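You operate a simulated robot arm through the tools that you are given. There is no shell and no other tool.

You run a simulated robot arm. Do the job below in one go: nothing can be reset, and whatever is moved stays where it is left.

## Task
Lay the cradle down and test its lamp on the box.
Fine: box on, then the socket knob on till it shines; knob and box off again before you stand the cradle up. Where these are worked on the way, their far stop is far enough and under half their travel is too little: tilting cradle.

It is judged by the outcome, as a careful person would: the job done as asked, and still so three seconds after it is handed in. It fails if anything else is knocked over, pushed out of place, dropped, spilled or broken.

## Robot
A 6-joint arm with a two-finger parallel gripper, fixed in place. Base frame: the origin is at the foot of the arm, x ahead of it, y to its left, z up; the work surface is at about z = 880. Lengths are in mm, angles in degrees, forces in N, time in s.
With the tool pointing down near the work surface it reaches from about 300 to 660 mm from the base axis. Its first joint turns from -115.0 to 115.0 degrees. Payload 3.43 kg.
The TCP is the grasp point between the finger pads, 34 mm short of the fingertips. In the tool frame z runs along the fingers and y along their closing line. The gripper opens to 128 mm. The fingers are 24 mm wide and 12 mm thick; the gripper's body (48 by 130 mm) begins 96 mm behind the TCP.
Orientation is told as [roll, pitch, yaw] about the base's x, y, z axes, in that order, counted from this pose: with the fingers straight down and closing along the base's y, the tool's x points along the base's -x, its y along +y and its z along -z.

## Interface
- The arm moves only by the tool nudge_tool. Its argument "targets" is a list of rows, each a list of 7 numbers: the turn, a rotation vector about the base's x, y, z in degrees, then the shift along the base's x, y, z in mm, then the finger opening in mm, from 0 to 128. In form: [[rx, ry, rz, tx, ty, tz, hand], ...]. A call has 1 to 20 rows; each row is the pose to reach, as a shift and turn from the pose commanded when the call began. Rows are played at 5 a second. More than 50 mm and 8.6 degrees between two rows, or a gripper value outside its range, and nothing of the call is played. A pose out of reach is approached as far as the arm can. The call stops where the force on the tool passes 40 N (or 10 N more than at its start, if that is more) or the arm is blocked; 0.2 s more then pass. The fingers move at their own pace (about 153 mm/s each) and stop on an object; they squeeze with about 32 N. The grip force told is the motor's: it shows also when the fingers shut on nothing. Time passes only in rows, and 0.2 s behind the last, so rows that repeat a pose let the fingers close. It gives the time, the measured TCP pose, the force on the tool (base axes), the opening and the grip force at its end, in the units of the frame above (readings bear some noise), with the torque about the TCP (base axes, N m) and any sound that the robot's microphone picked up.
- Cameras (640 x 400 px; columns grow to the right, rows downward): "scene" is fixed at [51, -649.3, 1499.3]; the picture's right is [0.91, -0.42, 0.00], its down [-0.32, -0.69, -0.64] and it looks along [0.27, 0.58, -0.77] (base axes); focal length 298 px, centre (320, 200). "wrist" rides on the gripper at [76, -11, -160] in the tool frame; the picture's right is [0.15, 0.99, 0.00], its down [-0.88, 0.13, -0.46] and it looks along [-0.45, 0.07, 0.89] (tool axes); focal length 234 px, centre (320, 200). There is no depth. A picture from a camera that has moved, and an enlarged one, comes with that camera's place and axes in the base frame and with its lens.
- capture(camera): a new picture of that camera. No time passes.
- move_column(by): slides the trunk up (or, below 0, down) by that many mm; the arm rides with it, the base frame stays. It gives what a move gives, with no picture.
- zoom(camera, box): a new picture of the part [left, top, right, bottom] of that camera's present view, enlarged. No time passes.
- finish_job(): hands the job in; it is judged then, once.

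Nothing tells you positions but the pictures and the camera data. Unless the task says otherwise, let go and move clear before handing in.

The tools are called after ">>>" as name(argument=value, ...) on one line, values as JSON. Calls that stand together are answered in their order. nudge_tool: Moves the arm, as the interface text tells. Its arguments: {"type":"object","properties":{"targets":{"type":"array"}},"required":["targets"]} The other tools are called the same way: move_column (by) slides the trunk up or down; capture (camera) takes a picture; zoom (camera, box) takes an enlarged picture of a part of a camera's view; finish_job () hands the job in.

At the start:

```text
time_s: 0.0
ee_pos: [51.9, -371.5, 1273.8]
tcp_rot: [-0.1, 0.1, -0.1]
wrist_force: [0.2, -0.6, -0.1]
torque: [-0.02, 0.0, -0.04]
grip_width: 128.1
gripper_force: 0.1
trunk travel left (down, up): [-900.0, 90.0]
```

scene: 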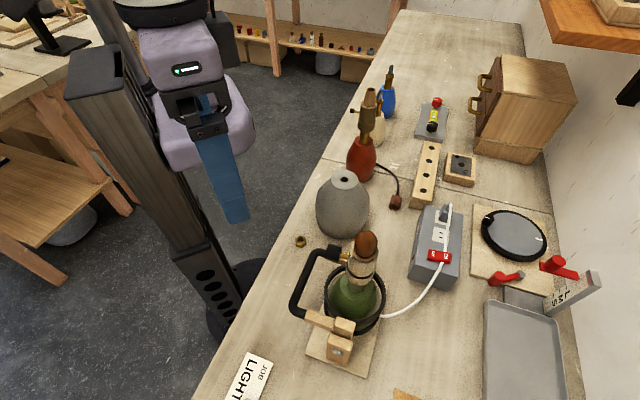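
wrist: 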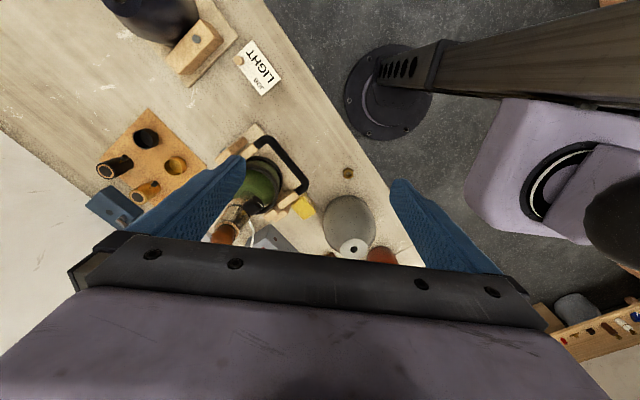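

I see a bench with a tilting cradle holding a green bottle-lamp in the foreground, with a black handle, and a grey power box with a red switch behind it. I'll look closer before moving anything.

>>> zoom(camera="scene", box=[270, 210, 430, 390])

>>> zoom(camera="scene", box=[390, 180, 500, 310])

>>> zoom(camera="wrist", box=[180, 110, 340, 260])

>>> zoom(camera="scene", box=[310, 50, 560, 220])

```text
2.22 times, centred on (350, 300) of scene
camera zoom: at [51.0, -649.3, 1499.3], right [0.91, -0.42, 0.0], down [-0.32, -0.69, -0.64], along [0.27, 0.58, -0.77], focal length 663 px, centre (253, -22)
```

zoom: 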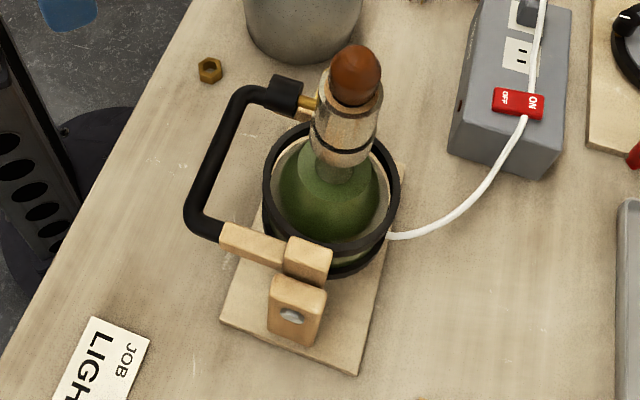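

```text
3.08 times, centred on (445, 245) of scene
camera zoom: at [51.0, -649.3, 1499.3], right [0.91, -0.42, 0.0], down [-0.32, -0.69, -0.64], along [0.27, 0.58, -0.77], focal length 918 px, centre (-65, 62)
```

zoom: 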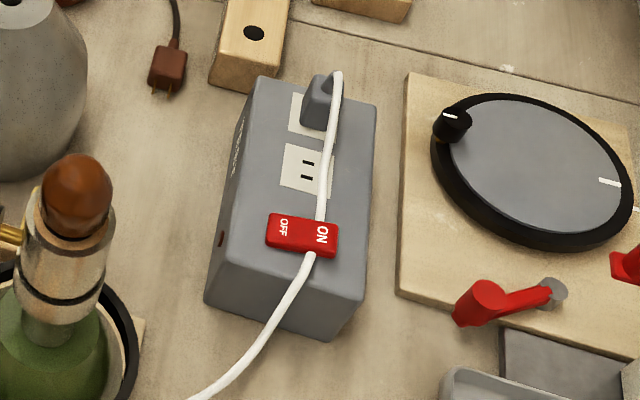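

```text
2.67 times, centred on (260, 185) of wrist
camera zoom: at [-22.7, -382.2, 1434.2], right [-0.15, 0.99, 0.0], down [0.88, 0.13, 0.46], along [0.45, 0.07, -0.89], focal length 624 px, centre (480, 240)
```

zoom: 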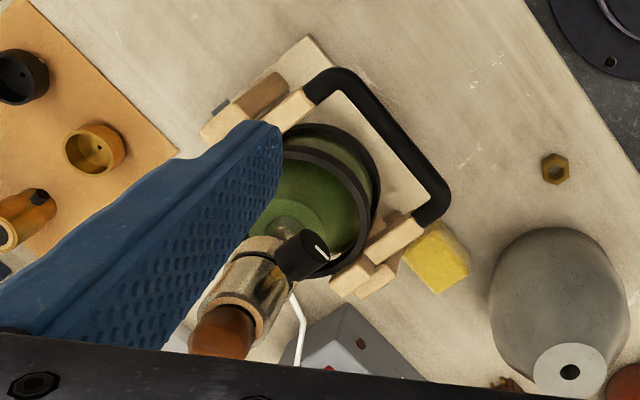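

```text
2.35 times, centred on (435, 135) of scene
camera zoom: at [51.0, -649.3, 1499.3], right [0.91, -0.42, 0.0], down [-0.32, -0.69, -0.64], along [0.27, 0.58, -0.77], focal length 702 px, centre (49, 353)
```

zoom: 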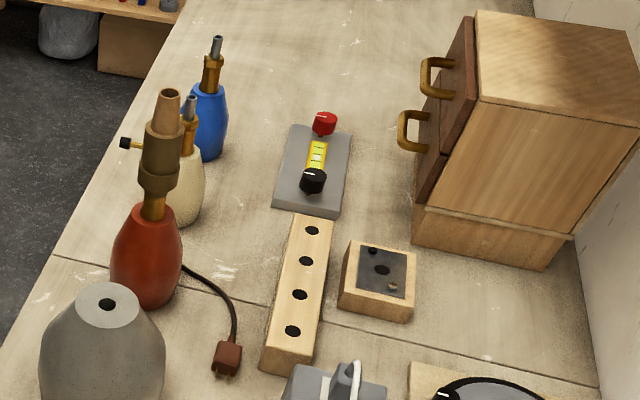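

The lamp stands upright at about (190, -489) with its tip near z 1170. The handle sits on its arm-facing side at about z 995, and the socket knob is near (162, -460, 1119). I'll zoom in on the pivot, knob, handle and switch.

>>> zoom(camera="scene", box=[310, 225, 390, 275])

>>> zoom(camera="scene", box=[285, 295, 397, 365])

>>> zoom(camera="wrist", box=[230, 120, 326, 180])

>>> zoom(camera="wrist", box=[230, 180, 326, 240])

>>> zoom(camera="scene", box=[400, 195, 480, 245])

>>> zoom(camera="scene", box=[400, 235, 480, 285])

```text
8.00 times, centred on (350, 250) of scene
camera zoom: at [51.0, -649.3, 1499.3], right [0.91, -0.42, 0.0], down [-0.32, -0.69, -0.64], along [0.27, 0.58, -0.77], focal length 2388 px, centre (80, -200)
```

zoom: 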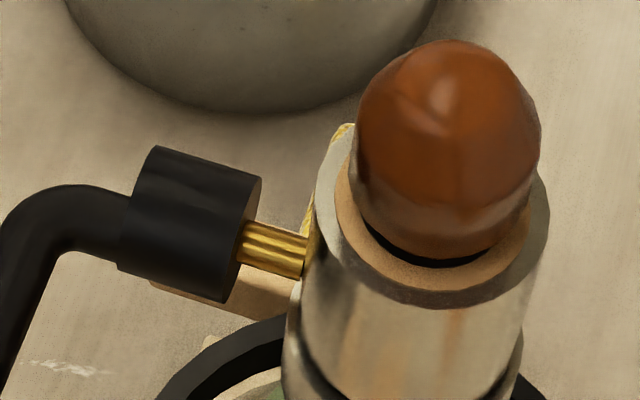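

```text
5.71 times, centred on (341, 330) of scene
camera zoom: at [51.0, -649.3, 1499.3], right [0.91, -0.42, 0.0], down [-0.32, -0.69, -0.64], along [0.27, 0.58, -0.77], focal length 1706 px, centre (200, -543)
```

zoom: 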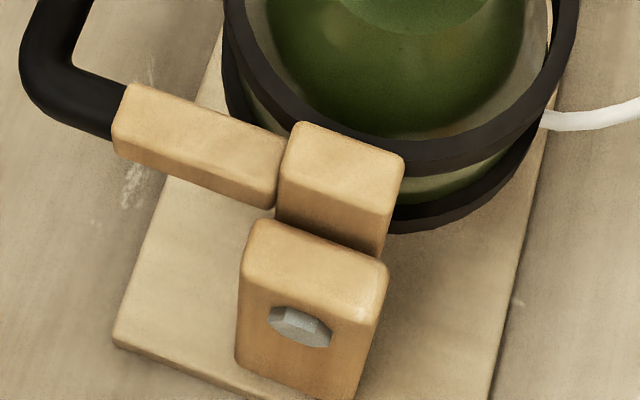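

```text
6.67 times, centred on (278, 150) of wrist
camera zoom: at [-22.7, -382.2, 1434.2], right [-0.15, 0.99, 0.0], down [0.88, 0.13, 0.46], along [0.45, 0.07, -0.89], focal length 1561 px, centre (600, 533)
```

zoom: 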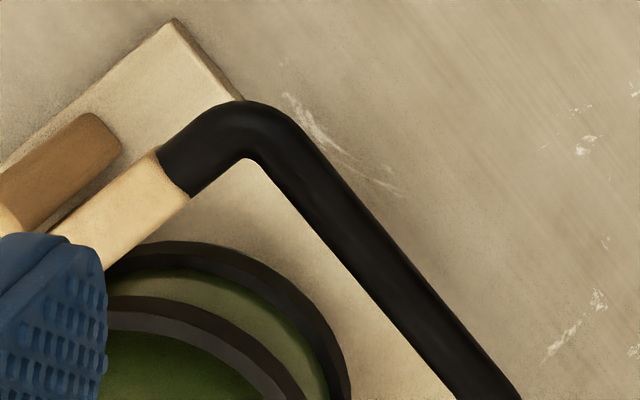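

```text
6.67 times, centred on (278, 210) of wrist
camera zoom: at [-22.7, -382.2, 1434.2], right [-0.15, 0.99, 0.0], down [0.88, 0.13, 0.46], along [0.45, 0.07, -0.89], focal length 1561 px, centre (600, 133)
```

zoom: 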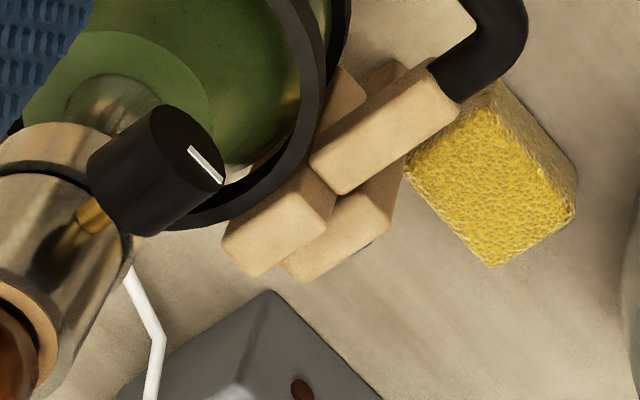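

```text
8.00 times, centred on (440, 220) of scene
camera zoom: at [51.0, -649.3, 1499.3], right [0.91, -0.42, 0.0], down [-0.32, -0.69, -0.64], along [0.27, 0.58, -0.77], focal length 2388 px, centre (-640, 40)
```

zoom: 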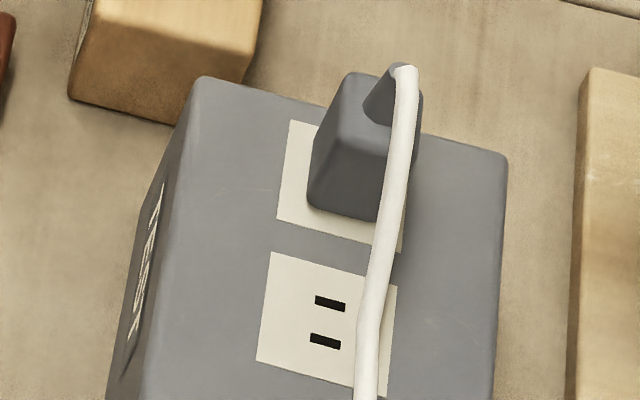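

```text
8.00 times, centred on (440, 260) of scene
camera zoom: at [51.0, -649.3, 1499.3], right [0.91, -0.42, 0.0], down [-0.32, -0.69, -0.64], along [0.27, 0.58, -0.77], focal length 2388 px, centre (-640, -280)
```

zoom: 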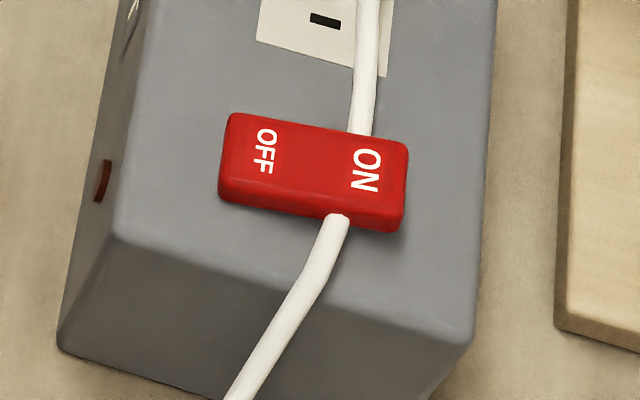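

The cradle pivots on a bolt through each post, along a line running about 45 degrees across the bench, and the box rocker is at OFF. I need a better side view for the pivot height and handle, so I'm turning the wrist camera toward the cradle from a clear spot.

>>> nudge_tool(targets=[[0, 0, -7.5, 0, 0, 0, 128], [0, 0, -15, 0, 0, 0, 128], [0, 0, -22.5, 0, 0, 0, 128], [0, 0, -30, 0, 0, 0, 128], [0, 0, -37.5, 0, 0, 0, 128], [0, 0, -45, 0, 0, 0, 128]])

```text
time_s: 1.4
ee_pos: [52.8, -370.4, 1273.9]
tcp_rot: [0.1, 0.0, -45.0]
wrist_force: [-0.5, 0.0, 0.2]
torque: [-0.01, 0.01, 0.02]
grip_width: 128.2
gripper_force: 0.2
trunk travel left (down, up): [-900.0, 90.0]
```

Yaw is now -45 as intended. Next I tilt the tool outward and lower it a little on the robot side of the cradle, staying clear of it.

>>> nudge_tool(targets=[[-5, -5, 0, 0, 5, -20, 128], [-10, -10, 0, 0, 10, -40, 128], [-15, -15, 0, 0, 15, -60, 128], [-20, -20, 0, 0, 20, -80, 128], [-25, -25, 0, 0, 30, -100, 128]])

>>> capture(camera="wrist")

>>> capture(camera="scene")

```text
time_s: 2.6
ee_pos: [62.6, -346.0, 1174.1]
tcp_rot: [-0.2, -35.3, -45.0]
wrist_force: [0.5, 0.5, 0.0]
torque: [0.0, -0.01, -0.03]
grip_width: 128.0
gripper_force: 0.0
out of reach, approached as far as the arm can: row 5
trunk travel left (down, up): [-900.0, 90.0]
```

```text
taken
camera wrist: at [-53.0, -244.4, 1261.4], right [0.62, 0.78, -0.09], down [0.41, -0.23, 0.88], along [0.67, -0.58, -0.47], focal length 234 px, centre (320, 200)
```

wrist: 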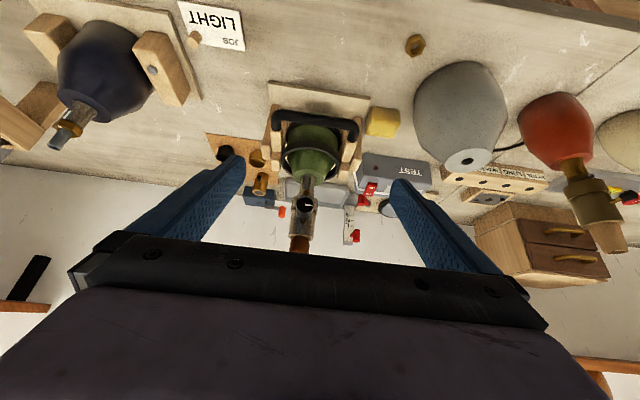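

```text
taken
```

scene: 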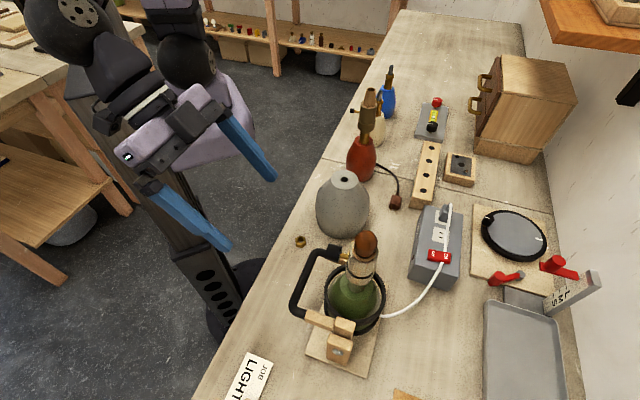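

There is a second fixture at left, a dark bottle between wooden posts, so I'm zooming in on it and on the cradle to be sure which is which.

>>> zoom(camera="wrist", box=[0, 0, 250, 160])

>>> zoom(camera="wrist", box=[240, 70, 400, 170])

>>> zoom(camera="wrist", box=[240, 150, 400, 250])

```text
2.50 times, centred on (125, 80) of wrist
camera zoom: at [-53.0, -244.4, 1261.4], right [0.62, 0.78, -0.09], down [0.41, -0.23, 0.88], along [0.67, -0.58, -0.47], focal length 585 px, centre (808, 500)
```

zoom: 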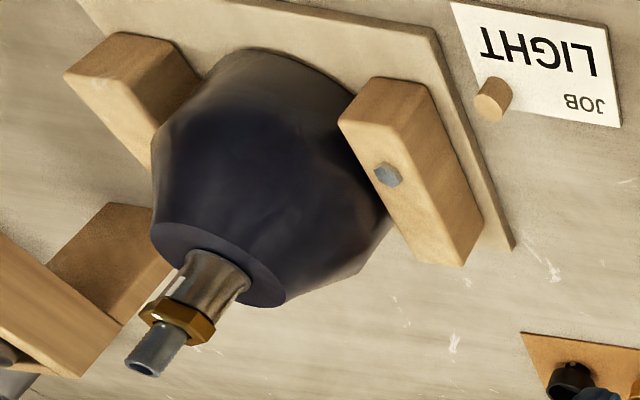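

```text
4.00 times, centred on (320, 120) of wrist
camera zoom: at [-53.0, -244.4, 1261.4], right [0.62, 0.78, -0.09], down [0.41, -0.23, 0.88], along [0.67, -0.58, -0.47], focal length 937 px, centre (320, 520)
```

zoom: 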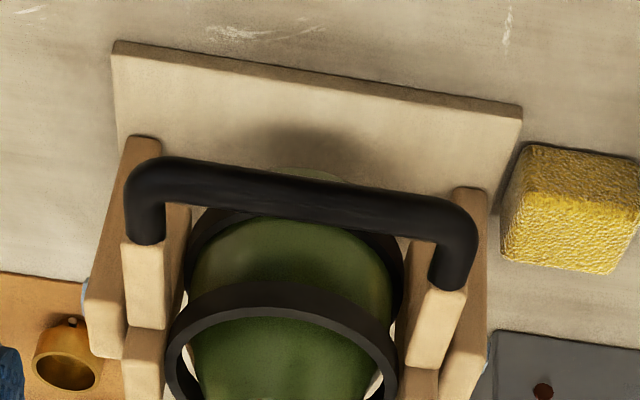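

```text
4.00 times, centred on (320, 200) of wrist
camera zoom: at [-53.0, -244.4, 1261.4], right [0.62, 0.78, -0.09], down [0.41, -0.23, 0.88], along [0.67, -0.58, -0.47], focal length 937 px, centre (320, 200)
```

zoom: 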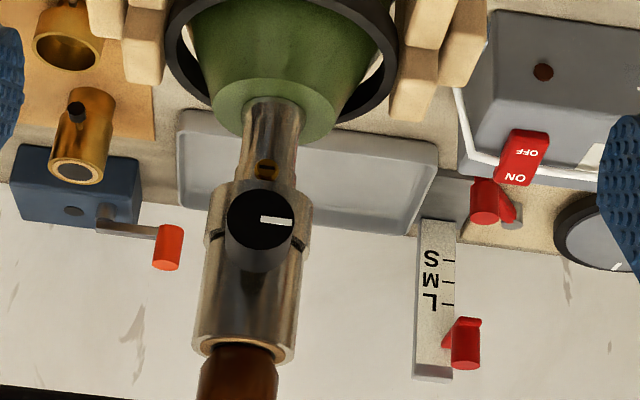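

The other fixture has no handle, knob or cord; the green lamp plugged into the box is the one to work on. Its pivot is near z 978, and the handle bar runs from about (90, -470) to (169, -384) at z 994. I'm untilting, then turning the tool so the fingers will close across the bar.

>>> nudge_tool(targets=[[5, 5, 0, 0, -5, 20, 100], [10, 10, 0, 0, -10, 40, 80], [15, 15, 0, 0, -15, 60, 60], [20, 20, 0, 0, -20, 80, 50], [25, 25, 0, 0, -30, 100, 50]])

```text
time_s: 3.8
ee_pos: [63.5, -375.7, 1272.1]
tcp_rot: [0.1, 0.2, -45.1]
wrist_force: [1.1, -0.2, 0.6]
torque: [0.01, 0.03, -0.02]
grip_width: 49.9
gripper_force: 0.1
trunk travel left (down, up): [-900.0, 90.0]
```

The arm is vertical again at yaw -45. I turn it to yaw +45, opening narrowed to 50.

>>> nudge_tool(targets=[[0, 0, 8, 2, -1, -5, 50], [0, 0, 16, 4, -2, -10, 50], [0, 0, 24, 6, -3, -15, 50], [0, 0, 32, 8, -4, -20, 50], [0, 0, 40, 10, -5, -25, 50], [0, 0, 48, 12, -6, -30, 50], [0, 0, 56, 14, -7, -35, 50], [0, 0, 64, 16, -8, -40, 50], [0, 0, 72, 18, -9, -45, 50], [0, 0, 80, 20, -10, -50, 50], [0, 0, 85, 20, -10, -50, 50], [0, 0, 90, 20, -10, -50, 50]])

>>> capture(camera="wrist")

```text
time_s: 6.4
ee_pos: [81.9, -385.8, 1223.5]
tcp_rot: [0.1, -0.1, 45.1]
wrist_force: [0.6, 0.3, 0.2]
torque: [0.01, -0.03, 0.01]
grip_width: 49.9
gripper_force: 0.0
trunk travel left (down, up): [-900.0, 90.0]
```

```text
taken
camera wrist: at [38.1, -447.6, 1383.8], right [-0.8, 0.59, 0.0], down [0.53, 0.72, 0.46], along [0.27, 0.37, -0.89], focal length 234 px, centre (320, 200)
```

wrist: 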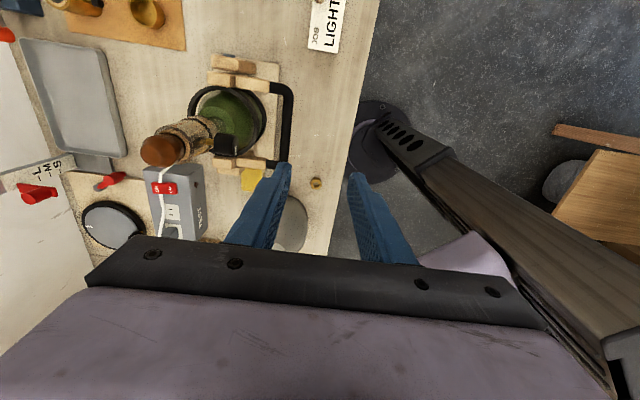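

Turned fine. I'm zooming here, looking roughly along the pivot, to refine the handle's position.

>>> zoom(camera="wrist", box=[135, 50, 311, 160])

>>> zoom(camera="wrist", box=[140, 100, 300, 200])

```text
3.64 times, centred on (223, 105) of wrist
camera zoom: at [38.1, -447.6, 1383.8], right [-0.8, 0.59, 0.0], down [0.53, 0.72, 0.46], along [0.27, 0.37, -0.89], focal length 852 px, centre (673, 546)
```

zoom: 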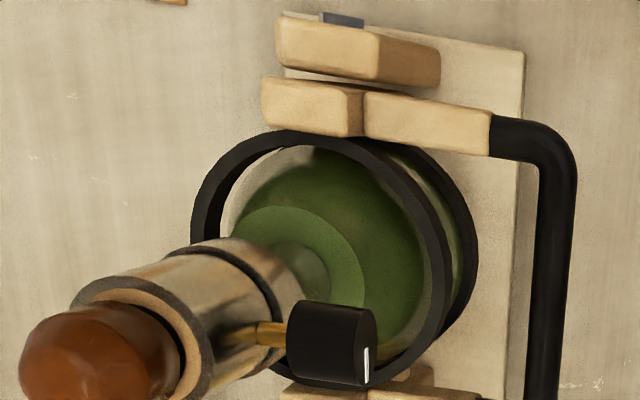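

```text
4.00 times, centred on (220, 150) of wrist
camera zoom: at [38.1, -447.6, 1383.8], right [-0.8, 0.59, 0.0], down [0.53, 0.72, 0.46], along [0.27, 0.37, -0.89], focal length 937 px, centre (720, 400)
```

zoom: 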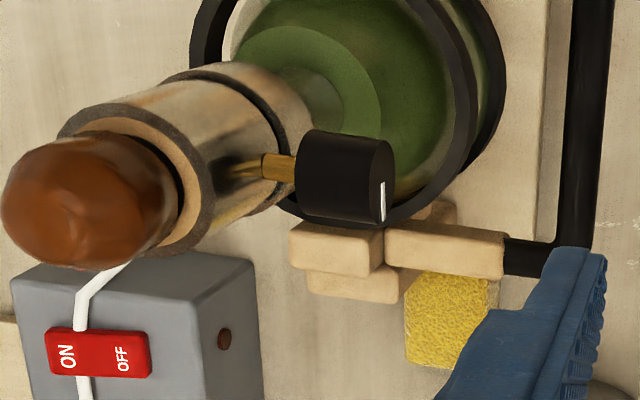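

The bar estimate differs by a few millimetres between views, so I'm zooming harder on it from both cameras.

>>> zoom(camera="scene", box=[280, 240, 360, 290])

>>> zoom(camera="wrist", box=[245, 75, 309, 115])

>>> zoom(camera="scene", box=[300, 290, 380, 340])

>>> zoom(camera="scene", box=[300, 330, 380, 380])

```text
8.00 times, centred on (320, 265) of scene
camera zoom: at [51.0, -649.3, 1499.3], right [0.91, -0.42, 0.0], down [-0.32, -0.69, -0.64], along [0.27, 0.58, -0.77], focal length 2388 px, centre (320, -320)
```

zoom: 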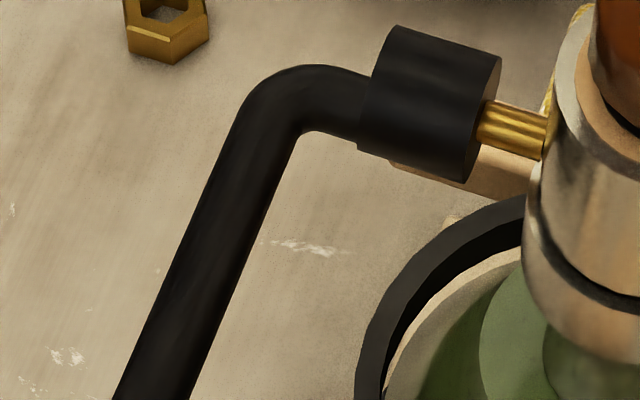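

```text
10.00 times, centred on (277, 95) of wrist
camera zoom: at [38.1, -447.6, 1383.8], right [-0.8, 0.59, 0.0], down [0.53, 0.72, 0.46], along [0.27, 0.37, -0.89], focal length 2342 px, centre (750, 1250)
```

zoom: 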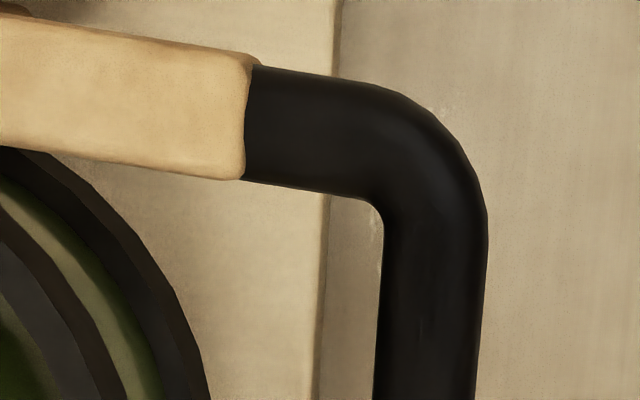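

```text
8.00 times, centred on (340, 315) of scene
camera zoom: at [51.0, -649.3, 1499.3], right [0.91, -0.42, 0.0], down [-0.32, -0.69, -0.64], along [0.27, 0.58, -0.77], focal length 2388 px, centre (160, -720)
```

zoom: 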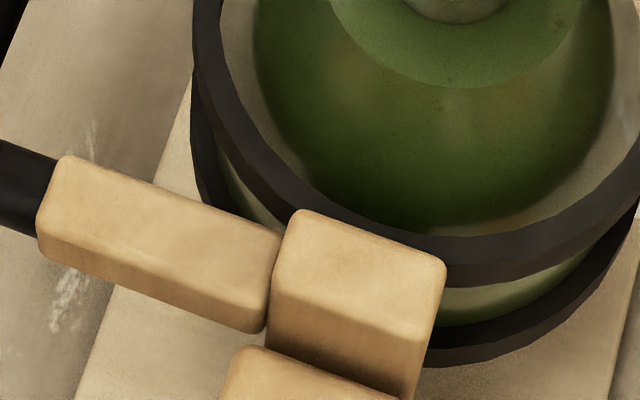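

```text
8.00 times, centred on (340, 355) of scene
camera zoom: at [51.0, -649.3, 1499.3], right [0.91, -0.42, 0.0], down [-0.32, -0.69, -0.64], along [0.27, 0.58, -0.77], focal length 2388 px, centre (160, -1040)
```

zoom: 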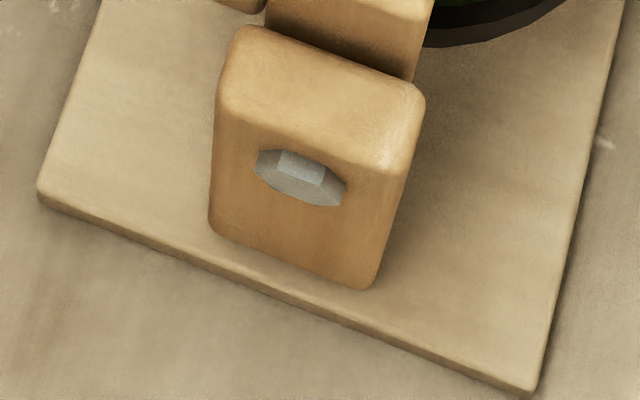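

The views now agree: bar centre is about 94 mm out from the pivot line at z 995, bar diameter 16, pivot z about 976. I'm tilting the tool 45 degrees outward to approach the bar diagonally, clear of the knob.

>>> nudge_tool(targets=[[-5.3, -5.3, 0, -1, 2, -15, 44], [-10.6, -10.6, 0, -2, 4, -30, 44], [-15.9, -15.9, 0, -3, 6, -45, 44], [-21.2, -21.2, 0, -4, 8, -60, 44], [-26.5, -26.5, 0, -5, 9, -75, 44], [-31.8, -31.8, 0, -6, 10, -90, 44]])

>>> capture(camera="wrist")

```text
time_s: 7.8
ee_pos: [138.6, -387.6, 1214.5]
tcp_rot: [-41.4, -0.2, 43.6]
wrist_force: [-0.8, 0.8, -0.1]
torque: [0.03, -0.03, 0.0]
grip_width: 44.1
gripper_force: 0.0
out of reach, approached as far as the arm can: row 5, 6
trunk travel left (down, up): [-900.0, 90.0]
```

```text
taken
camera wrist: at [17.3, -369.8, 1340.8], right [-0.62, 0.44, -0.65], down [0.36, 0.9, 0.26], along [0.7, -0.08, -0.71], focal length 234 px, centre (320, 200)
```

wrist: 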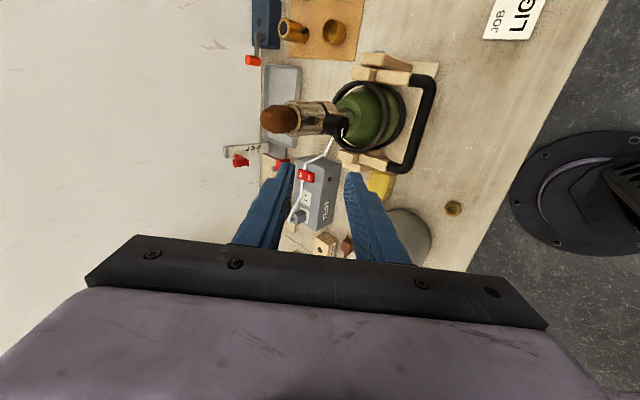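

The arm could not tilt that high up so close in, and it stopped about 41 degrees tilted at z 1214, clear of everything. I'm going down and outward instead and correcting the tilt there.

>>> nudge_tool(targets=[[0, 0, 0, -10, 4, -28, 44], [0, 0, 0, -20, 8, -56, 44], [-1, -1, 0.5, -30, 12, -84, 44], [-2.6, -2.5, 1.4, -40, 15, -110, 44]])

```text
time_s: 8.8
ee_pos: [164.3, -374.4, 1203.5]
tcp_rot: [-42.1, -0.3, 43.7]
wrist_force: [0.3, -0.2, 0.3]
torque: [0.01, -0.02, -0.02]
grip_width: 44.0
gripper_force: 0.1
out of reach, approached as far as the arm can: row 1, 2, 3, 4
trunk travel left (down, up): [-900.0, 90.0]
```

It stayed caught at that limit, so I'm untilting partly and moving back to open space before descending.

>>> nudge_tool(targets=[[5.4, 5.2, 0, -8, -2, 0, 44], [10.8, 10.4, 0, -20, -4, 0, 44], [16.2, 15.6, 0, -32, -6, 5, 44], [21.6, 20.8, 0, -45, -8, 8, 44], [27, 26, 0, -60, -10, 10, 44], [30.4, 29, 0.7, -75, -10, 10, 44]])

```text
time_s: 10.2
ee_pos: [89.7, -388.4, 1213.3]
tcp_rot: [0.1, -0.5, 44.1]
wrist_force: [0.9, 0.2, -0.4]
torque: [0.04, 0.03, -0.02]
grip_width: 44.0
gripper_force: 0.0
trunk travel left (down, up): [-900.0, 90.0]
```

Vertical again at a clear spot. I descend straight down on the outer side of the handle and then tilt at low height.

>>> nudge_tool(targets=[[0, 0, 0.9, -3, 3, -35, 44], [0, 0, 0.9, -6, 6, -70, 44], [0, 0, 0.9, -9, 9, -105, 44], [0, 0, 0.9, -12, 12, -140, 44]])

```text
time_s: 11.2
ee_pos: [77.4, -378.8, 1071.9]
tcp_rot: [-0.1, -0.5, 45.1]
wrist_force: [0.0, -0.2, -0.2]
torque: [0.01, 0.0, 0.0]
grip_width: 44.0
gripper_force: 0.0
trunk travel left (down, up): [-900.0, 90.0]
```

At z 1072 with no contact. Now I tilt toward 45 degrees here.

>>> nudge_tool(targets=[[-5.3, -5.3, 0, 0, 0, 0, 44], [-10.6, -10.6, 0, 0, 0, 0, 44], [-15.9, -15.9, 0, 0, 0, 0, 44], [-21.2, -21.2, 0, 0, 0, 0, 44], [-26.5, -26.5, 0, 0, 0, 0, 44], [-31.8, -31.8, 0, 0, 0, 0, 44]])

>>> capture(camera="wrist")

```text
time_s: 12.6
ee_pos: [154.8, -395.5, 1188.6]
tcp_rot: [-40.1, -0.7, 43.4]
wrist_force: [-0.1, -0.6, 0.1]
torque: [0.01, 0.04, -0.04]
grip_width: 44.2
gripper_force: 0.0
out of reach, approached as far as the arm can: row 4, 5, 6
trunk travel left (down, up): [-900.0, 90.0]
```

```text
taken
camera wrist: at [35.0, -380.5, 1317.3], right [-0.62, 0.45, -0.64], down [0.37, 0.89, 0.27], along [0.69, -0.06, -0.72], focal length 234 px, centre (320, 200)
```

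wrist: 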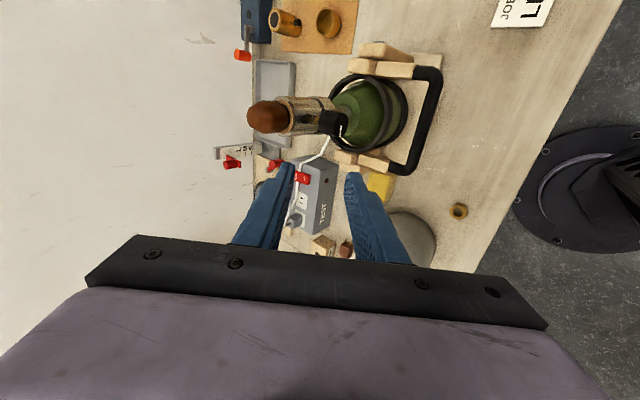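

Tilting past about 25 degrees is not reachable there and the arm drifts up when asked, though nothing was touched. A 25 degree tilt still clears the knob, so I back the tilt off to that, out beside the handle and still high.

>>> nudge_tool(targets=[[3.6, 3.4, 0.5, -12, 0, 0, 44], [7.3, 6.9, 0.9, -25, 0, 0, 44], [10.9, 10.3, 1.4, -40, -2, 0, 44], [10.9, 10.3, 1.6, -53, -4, 0, 44]])

```text
time_s: 13.6
ee_pos: [101.0, -401.9, 1187.1]
tcp_rot: [-24.8, -0.9, 44.8]
wrist_force: [-0.3, 0.9, 0.8]
torque: [0.03, -0.01, 0.0]
grip_width: 44.0
gripper_force: 0.1
trunk travel left (down, up): [-900.0, 90.0]
```

That pose is reachable. I descend at this tilt to the pre-grasp spot beside the handle, with the opening set to 36.

>>> nudge_tool(targets=[[0, 0, 0, 0, 1, -31, 40], [0, 0, 0, 1, 1, -62, 36], [0, 0, 0, 1, 2, -93, 36], [0, 0, 0, 1, 2, -124, 36]])

>>> capture(camera="wrist")

>>> zoom(camera="scene", box=[230, 190, 390, 290])

```text
time_s: 14.6
ee_pos: [103.9, -402.0, 1063.6]
tcp_rot: [-24.6, -0.8, 44.7]
wrist_force: [-0.3, 0.4, -0.2]
torque: [0.02, -0.01, -0.03]
grip_width: 36.2
gripper_force: 0.0
trunk travel left (down, up): [-900.0, 90.0]
```

```text
taken
camera wrist: at [9.5, -417.0, 1213.2], right [-0.73, 0.54, -0.41], down [0.41, 0.83, 0.37], along [0.55, 0.1, -0.83], focal length 234 px, centre (320, 200)
```

wrist: 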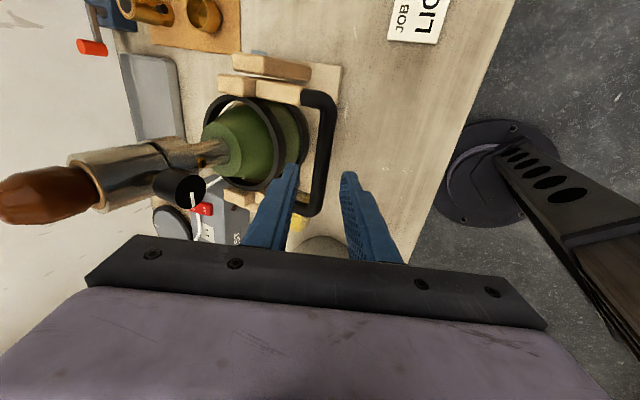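

```text
4.00 times, centred on (310, 240) of scene
camera zoom: at [51.0, -649.3, 1499.3], right [0.91, -0.42, 0.0], down [-0.32, -0.69, -0.64], along [0.27, 0.58, -0.77], focal length 1194 px, centre (360, 40)
```

zoom: 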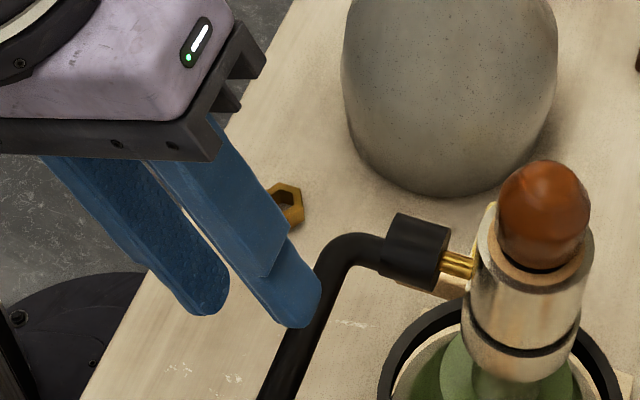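

The bar lies between the fingers in view. I'm checking its alignment closely before moving in.

>>> zoom(camera="wrist", box=[272, 130, 368, 190])

```text
6.67 times, centred on (320, 160) of wrist
camera zoom: at [9.5, -417.0, 1213.2], right [-0.73, 0.54, -0.41], down [0.41, 0.83, 0.37], along [0.55, 0.1, -0.83], focal length 1561 px, centre (320, 467)
```

zoom: 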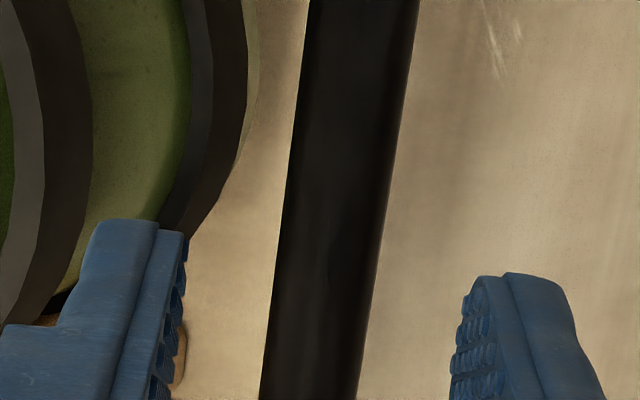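

Alignment is good: the bar is 2 mm off-centre and about 74 mm ahead along the tool. I advance 59 mm with the opening at 30 so the bar sits between the finger pads near the tips.

>>> nudge_tool(targets=[[0, 0, 0, 3, -3, -14, 30], [0, 0, 0, 7.5, -7.5, -28, 30], [0, 0, 0, 11.8, -11.8, -42, 30], [0, 0, 0, 15.8, -15.8, -54.6, 30]])

>>> zoom(camera="wrist", box=[240, 100, 400, 200])

>>> zoom(camera="scene", box=[250, 210, 410, 310])

```text
time_s: 15.5
ee_pos: [124.8, -420.2, 1043.2]
tcp_rot: [-24.9, -0.6, 44.5]
wrist_force: [-13.7, 22.8, 34.5]
torque: [1.04, 0.47, 0.05]
grip_width: 35.9
gripper_force: 5.0
out of reach, approached as far as the arm can: row 1, 2, 3, 4
trunk travel left (down, up): [-900.0, 90.0]
stopped in row 4: the force on the tool passed its limit at 55 N (the readings are from after the stop); the commanded pose is now the measured one
```

```text
4.00 times, centred on (320, 150) of wrist
camera zoom: at [30.0, -434.3, 1191.3], right [-0.73, 0.54, -0.42], down [0.41, 0.84, 0.37], along [0.55, 0.1, -0.83], focal length 937 px, centre (320, 400)
```

zoom: 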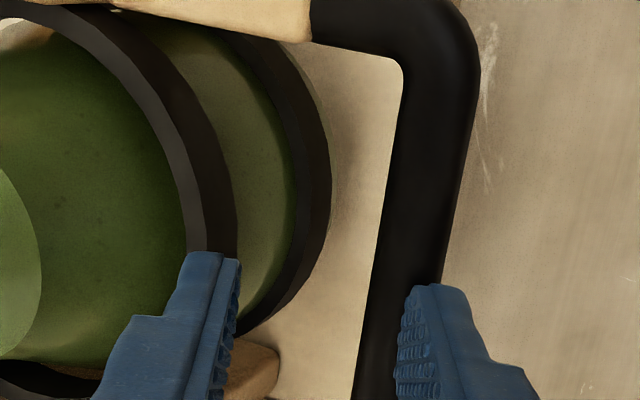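

```text
4.00 times, centred on (330, 260) of scene
camera zoom: at [51.0, -649.3, 1499.3], right [0.91, -0.42, 0.0], down [-0.32, -0.69, -0.64], along [0.27, 0.58, -0.77], focal length 1194 px, centre (280, -40)
```

zoom: 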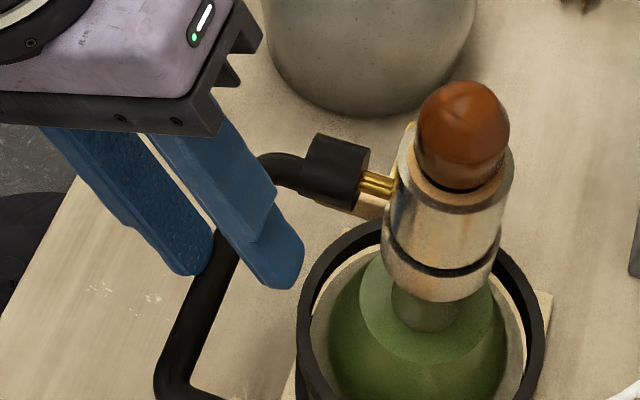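

The arm hit its reach limit here, drifted inward, and the outer finger pressed on top of the bar, stopping at about 55 N. I'm backing off straight up and checking nothing shifted.

>>> nudge_tool(targets=[[0, 0, 0, -2, 2, 10, 36], [0, 0, 0, -6, 6, 25, 36], [0, 0, 0, -14, 12, 45, 36]])

>>> capture(camera="scene")

>>> zoom(camera="scene", box=[270, 210, 430, 390])

```text
time_s: 16.3
ee_pos: [112.1, -413.4, 1082.8]
tcp_rot: [-24.7, -0.7, 44.4]
wrist_force: [-0.8, -0.5, -0.2]
torque: [0.0, -0.02, -0.01]
grip_width: 35.8
gripper_force: 0.1
trunk travel left (down, up): [-900.0, 90.0]
```

```text
taken
```

scene: 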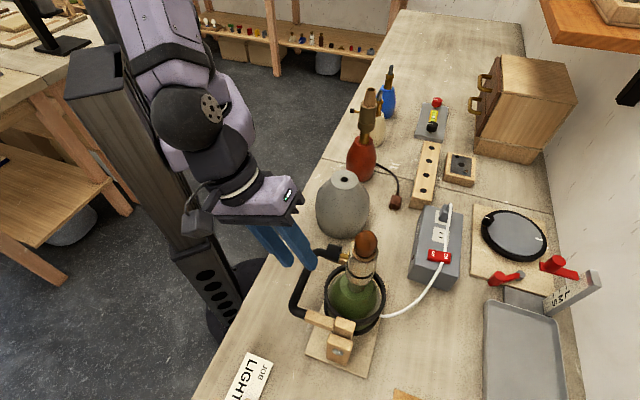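

```text
2.22 times, centred on (350, 300) of scene
camera zoom: at [51.0, -649.3, 1499.3], right [0.91, -0.42, 0.0], down [-0.32, -0.69, -0.64], along [0.27, 0.58, -0.77], focal length 663 px, centre (253, -22)
```

zoom: 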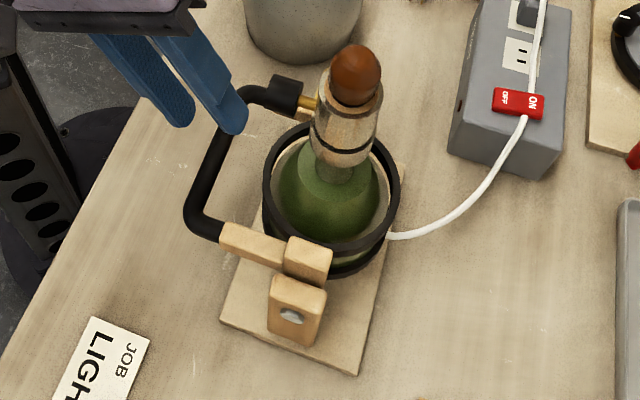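

Nothing moved: the cradle base and lamp are where they were, and pressing on the handle did not tip it, so it must tilt the other way, handle up and lamp away. Tilted poses reach better higher up relative to the arm, so I'll raise the tool and then lower the trunk.

>>> nudge_tool(targets=[[0, 0, 0, -6, 5, 30, 36], [0, 0, 0, -12, 10, 65, 36], [3, 3, 0, -15, 12, 100, 36], [6, 6, 0, -18, 14, 135, 36], [9, 9, 0, -18, 14, 165, 36], [12, 12, 0, -18, 14, 195, 36], [14, 14, 0, -18, 14, 220, 36]])

```text
time_s: 17.9
ee_pos: [93.5, -401.6, 1303.1]
tcp_rot: [-4.7, -0.5, 44.2]
wrist_force: [0.6, 0.8, 0.0]
torque: [-0.03, -0.01, 0.02]
grip_width: 36.0
gripper_force: 0.0
trunk travel left (down, up): [-900.0, 90.0]
```

The tool is at z 1303 beside the cradle with a clear drop below. I lower the trunk by 190 mm.

>>> move_column(by=-190)

>>> capture(camera="scene")

```text
time_s: 20.0
ee_pos: [94.3, -401.3, 1111.1]
tcp_rot: [-4.8, -0.5, 44.2]
wrist_force: [-0.2, 0.3, 0.9]
torque: [-0.02, -0.01, 0.02]
grip_width: 36.0
gripper_force: 0.1
trunk travel left (down, up): [-710.0, 280.0]
```

```text
taken
```

scene: 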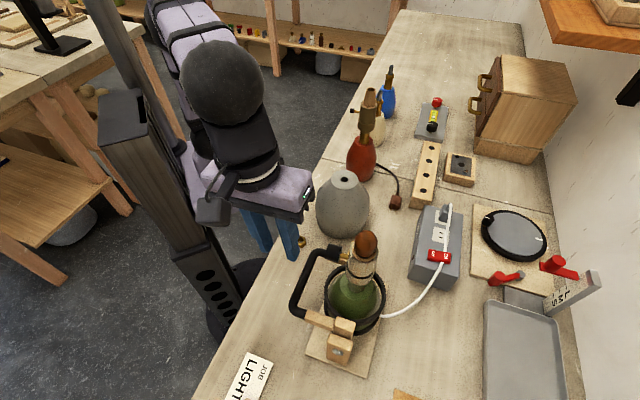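

The trunk is lowered with the tool still clear. I tilt to 30 degrees and move to the pre-grasp point.

>>> nudge_tool(targets=[[-4.5, -4.4, 0.2, 1, 1, -10, 36], [-9, -8.8, 0.4, 2, 3, -20, 36], [-13.5, -13.2, 0.6, 3, 5, -35, 36], [-18, -17.6, 0.8, 4, 6, -50, 36]])

>>> zoom(camera="wrist", box=[240, 100, 400, 200])

```text
time_s: 21.0
ee_pos: [96.8, -395.6, 1061.5]
tcp_rot: [-30.1, -0.2, 45.2]
wrist_force: [0.2, -0.3, -1.6]
torque: [0.0, 0.0, 0.0]
grip_width: 35.9
gripper_force: 0.1
trunk travel left (down, up): [-710.0, 280.0]
```

```text
4.00 times, centred on (320, 150) of wrist
camera zoom: at [-5.7, -400.8, 1205.9], right [-0.71, 0.5, -0.5], down [0.38, 0.86, 0.33], along [0.6, 0.05, -0.8], focal length 937 px, centre (320, 400)
```

zoom: 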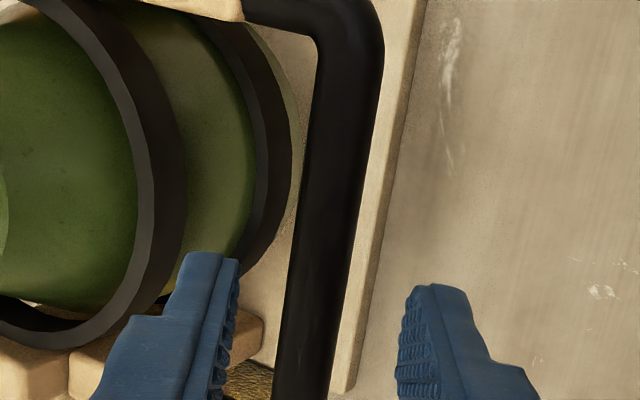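

Lined up within 1 mm, with the bar 76 mm ahead. I advance half way first to confirm it is reachable.

>>> nudge_tool(targets=[[0, 0, 0, 5.3, -5.3, -13, 32], [0, 0, 0, 10.6, -10.6, -26, 32]])

```text
time_s: 21.6
ee_pos: [108.7, -405.9, 1035.2]
tcp_rot: [-30.1, -0.2, 45.3]
wrist_force: [-0.3, 0.8, 0.1]
torque: [0.03, 0.02, 0.01]
grip_width: 32.0
gripper_force: 0.0
trunk travel left (down, up): [-710.0, 280.0]
```

Reachable this time with no force. I advance the rest of the way.

>>> nudge_tool(targets=[[0, 0, 0, 3.7, -3.7, -9, 32], [0, 0, 0, 7.4, -7.4, -18, 32], [0, 0, 0, 11, -11, -26.8, 32]])

>>> zoom(camera="wrist", box=[240, 100, 400, 200])

>>> zoom(camera="scene", box=[250, 210, 410, 310])

```text
time_s: 22.4
ee_pos: [120.6, -416.5, 1009.3]
tcp_rot: [-30.0, -0.4, 45.1]
wrist_force: [1.1, 0.6, -0.7]
torque: [0.02, 0.01, 0.0]
grip_width: 31.8
gripper_force: 0.1
trunk travel left (down, up): [-710.0, 280.0]
```

```text
4.00 times, centred on (320, 150) of wrist
camera zoom: at [18.2, -421.6, 1153.2], right [-0.71, 0.5, -0.5], down [0.38, 0.86, 0.34], along [0.6, 0.05, -0.8], focal length 937 px, centre (320, 400)
```

zoom: 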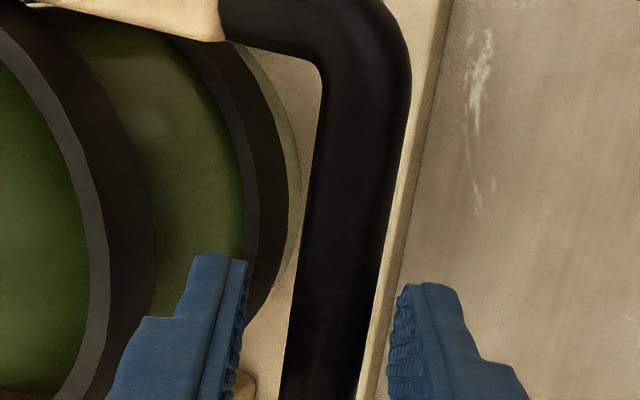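

```text
4.00 times, centred on (330, 260) of scene
camera zoom: at [51.0, -649.3, 1499.3], right [0.91, -0.42, 0.0], down [-0.32, -0.69, -0.64], along [0.27, 0.58, -0.77], focal length 1194 px, centre (280, -40)
```

zoom: 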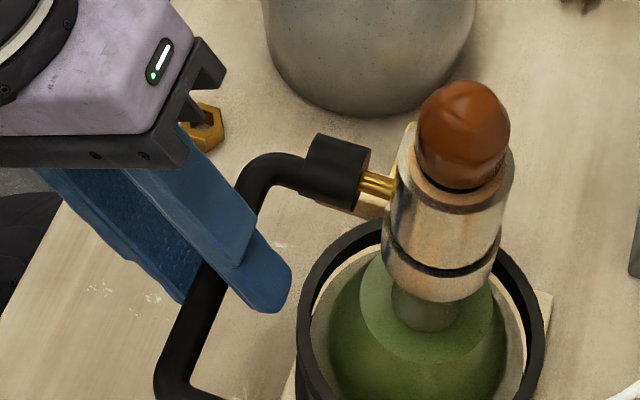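

The bar sits between the fingers without contact. I centre by 2 mm and close to a loose cage of 19 around the 16 mm bar so it can turn between the pads.

>>> nudge_tool(targets=[[0, 0, 0, -1.2, 1.2, -1, 26], [0, 0, 0, -1.2, 1.2, -1, 19], [0, 0, 0, -1.2, 1.2, -1, 19]])

>>> zoom(camera="wrist", box=[272, 130, 368, 190])

```text
time_s: 23.2
ee_pos: [120.2, -416.1, 1007.3]
tcp_rot: [-29.9, -0.4, 45.2]
wrist_force: [1.3, -1.4, -0.5]
torque: [0.0, -0.05, 0.0]
grip_width: 19.8
gripper_force: 1.1
trunk travel left (down, up): [-710.0, 280.0]
```

```text
6.67 times, centred on (320, 160) of wrist
camera zoom: at [16.9, -420.4, 1152.1], right [-0.71, 0.5, -0.5], down [0.38, 0.86, 0.33], along [0.6, 0.05, -0.8], focal length 1561 px, centre (320, 467)
```

zoom: 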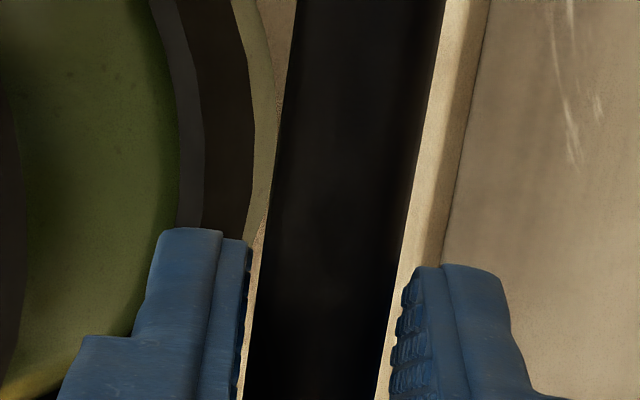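

Caged at 19.8 mm with almost no force. I try the first 10 degrees of tilt, handle upward along the arc.

>>> nudge_tool(targets=[[0, 0, 0, 0.7, -0.7, 4.1, 19], [0, 0, 0, 1.5, -1.5, 8.1, 19], [0, 0, 0, 2.4, -2.4, 12.1, 19], [0, 0, 0, 3.4, -3.4, 16, 19]])

>>> zoom(camera="scene", box=[270, 210, 430, 390])

>>> zoom(camera="wrist", box=[240, 100, 400, 200])

```text
time_s: 24.2
ee_pos: [121.3, -417.8, 1023.8]
tcp_rot: [-29.9, -0.3, 45.3]
wrist_force: [-6.9, 7.0, -5.6]
torque: [0.23, 0.13, 0.18]
grip_width: 25.3
gripper_force: 5.5
trunk travel left (down, up): [-710.0, 280.0]
```

```text
2.22 times, centred on (350, 300) of scene
camera zoom: at [51.0, -649.3, 1499.3], right [0.91, -0.42, 0.0], down [-0.32, -0.69, -0.64], along [0.27, 0.58, -0.77], focal length 663 px, centre (253, -22)
```

zoom: 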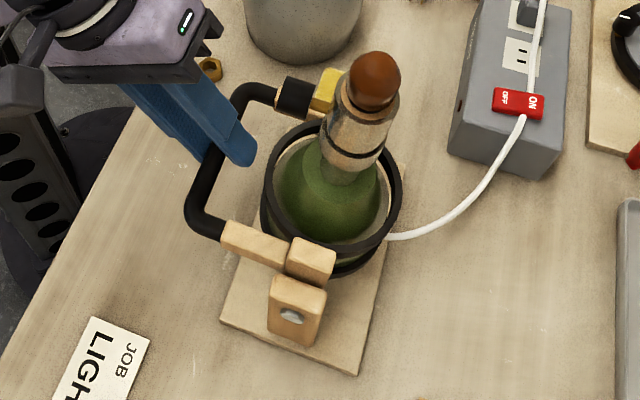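

```text
4.00 times, centred on (320, 150) of wrist
camera zoom: at [18.6, -423.2, 1168.0], right [-0.71, 0.5, -0.49], down [0.38, 0.86, 0.34], along [0.6, 0.05, -0.8], focal length 937 px, centre (320, 400)
```

zoom: 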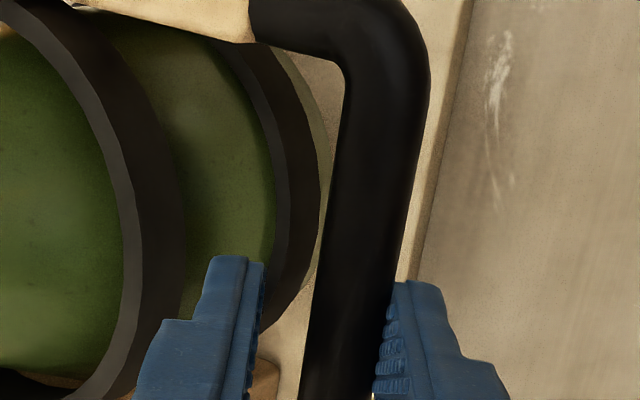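

The lamp is tilting away from the arm as expected, but the soft fingers opened to 25 mm. I close onto the bar with a light squeeze before continuing.

>>> nudge_tool(targets=[[0, 0, 0, 0, 0, 0, 14], [0, 0, 0, 0, 0, 0, 8], [0, 0, 0, 0, 0, 0, 8], [0, 0, 0, 0, 0, 0, 8]])

>>> zoom(camera="wrist", box=[240, 100, 400, 200])

```text
time_s: 25.2
ee_pos: [121.2, -418.4, 1026.1]
tcp_rot: [-30.1, -0.2, 45.3]
wrist_force: [-9.4, 10.0, 4.0]
torque: [-0.02, 0.21, 0.64]
grip_width: 15.7
gripper_force: 45.1
trunk travel left (down, up): [-710.0, 280.0]
```

```text
4.00 times, centred on (320, 150) of wrist
camera zoom: at [18.0, -422.8, 1170.0], right [-0.71, 0.5, -0.5], down [0.38, 0.87, 0.33], along [0.6, 0.05, -0.8], focal length 937 px, centre (320, 400)
```

zoom: 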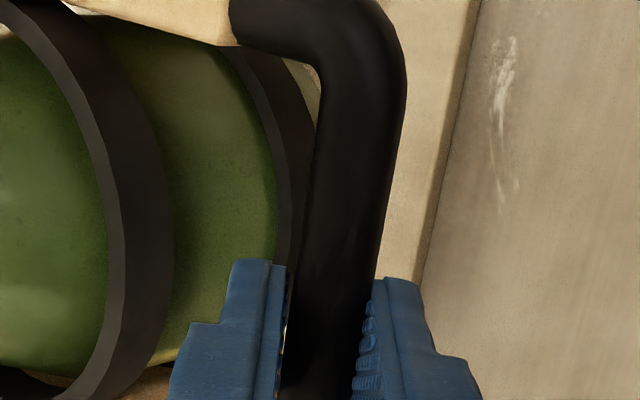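

The bar is now held firmly at 15.7 mm and the cradle is tilted about 9 degrees. I continue along the arc for 20 more degrees and watch the force.

>>> nudge_tool(targets=[[0, 0, 0, 1.8, -1.8, 6.2, 8], [0, 0, 0, 4.0, -4.0, 12.1, 8], [0, 0, 0, 6.4, -6.4, 17.9, 8], [0, 0, 0, 9.1, -9.1, 23.4, 8], [0, 0, 0, 12, -12, 28.6, 8]])

>>> zoom(camera="scene", box=[270, 210, 430, 390])

>>> capture(camera="wrist")

```text
time_s: 26.4
ee_pos: [131.1, -429.0, 1053.6]
tcp_rot: [-30.1, -0.3, 45.3]
wrist_force: [-12.9, 11.2, 5.0]
torque: [0.55, 0.13, 0.83]
grip_width: 15.6
gripper_force: 45.2
trunk travel left (down, up): [-710.0, 280.0]
```

```text
2.22 times, centred on (350, 300) of scene
camera zoom: at [51.0, -649.3, 1499.3], right [0.91, -0.42, 0.0], down [-0.32, -0.69, -0.64], along [0.27, 0.58, -0.77], focal length 663 px, centre (253, -22)
```

zoom: 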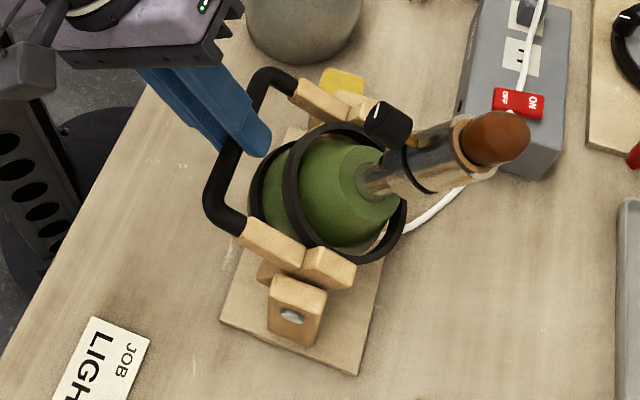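

```text
taken
camera wrist: at [29.1, -434.3, 1197.1], right [-0.71, 0.5, -0.5], down [0.38, 0.86, 0.33], along [0.6, 0.05, -0.8], focal length 234 px, centre (320, 200)
```

wrist: 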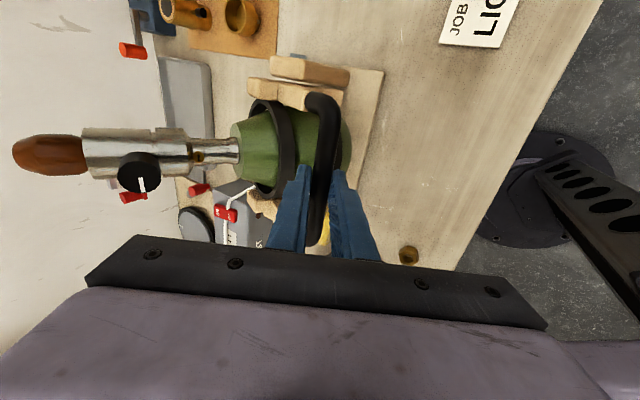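

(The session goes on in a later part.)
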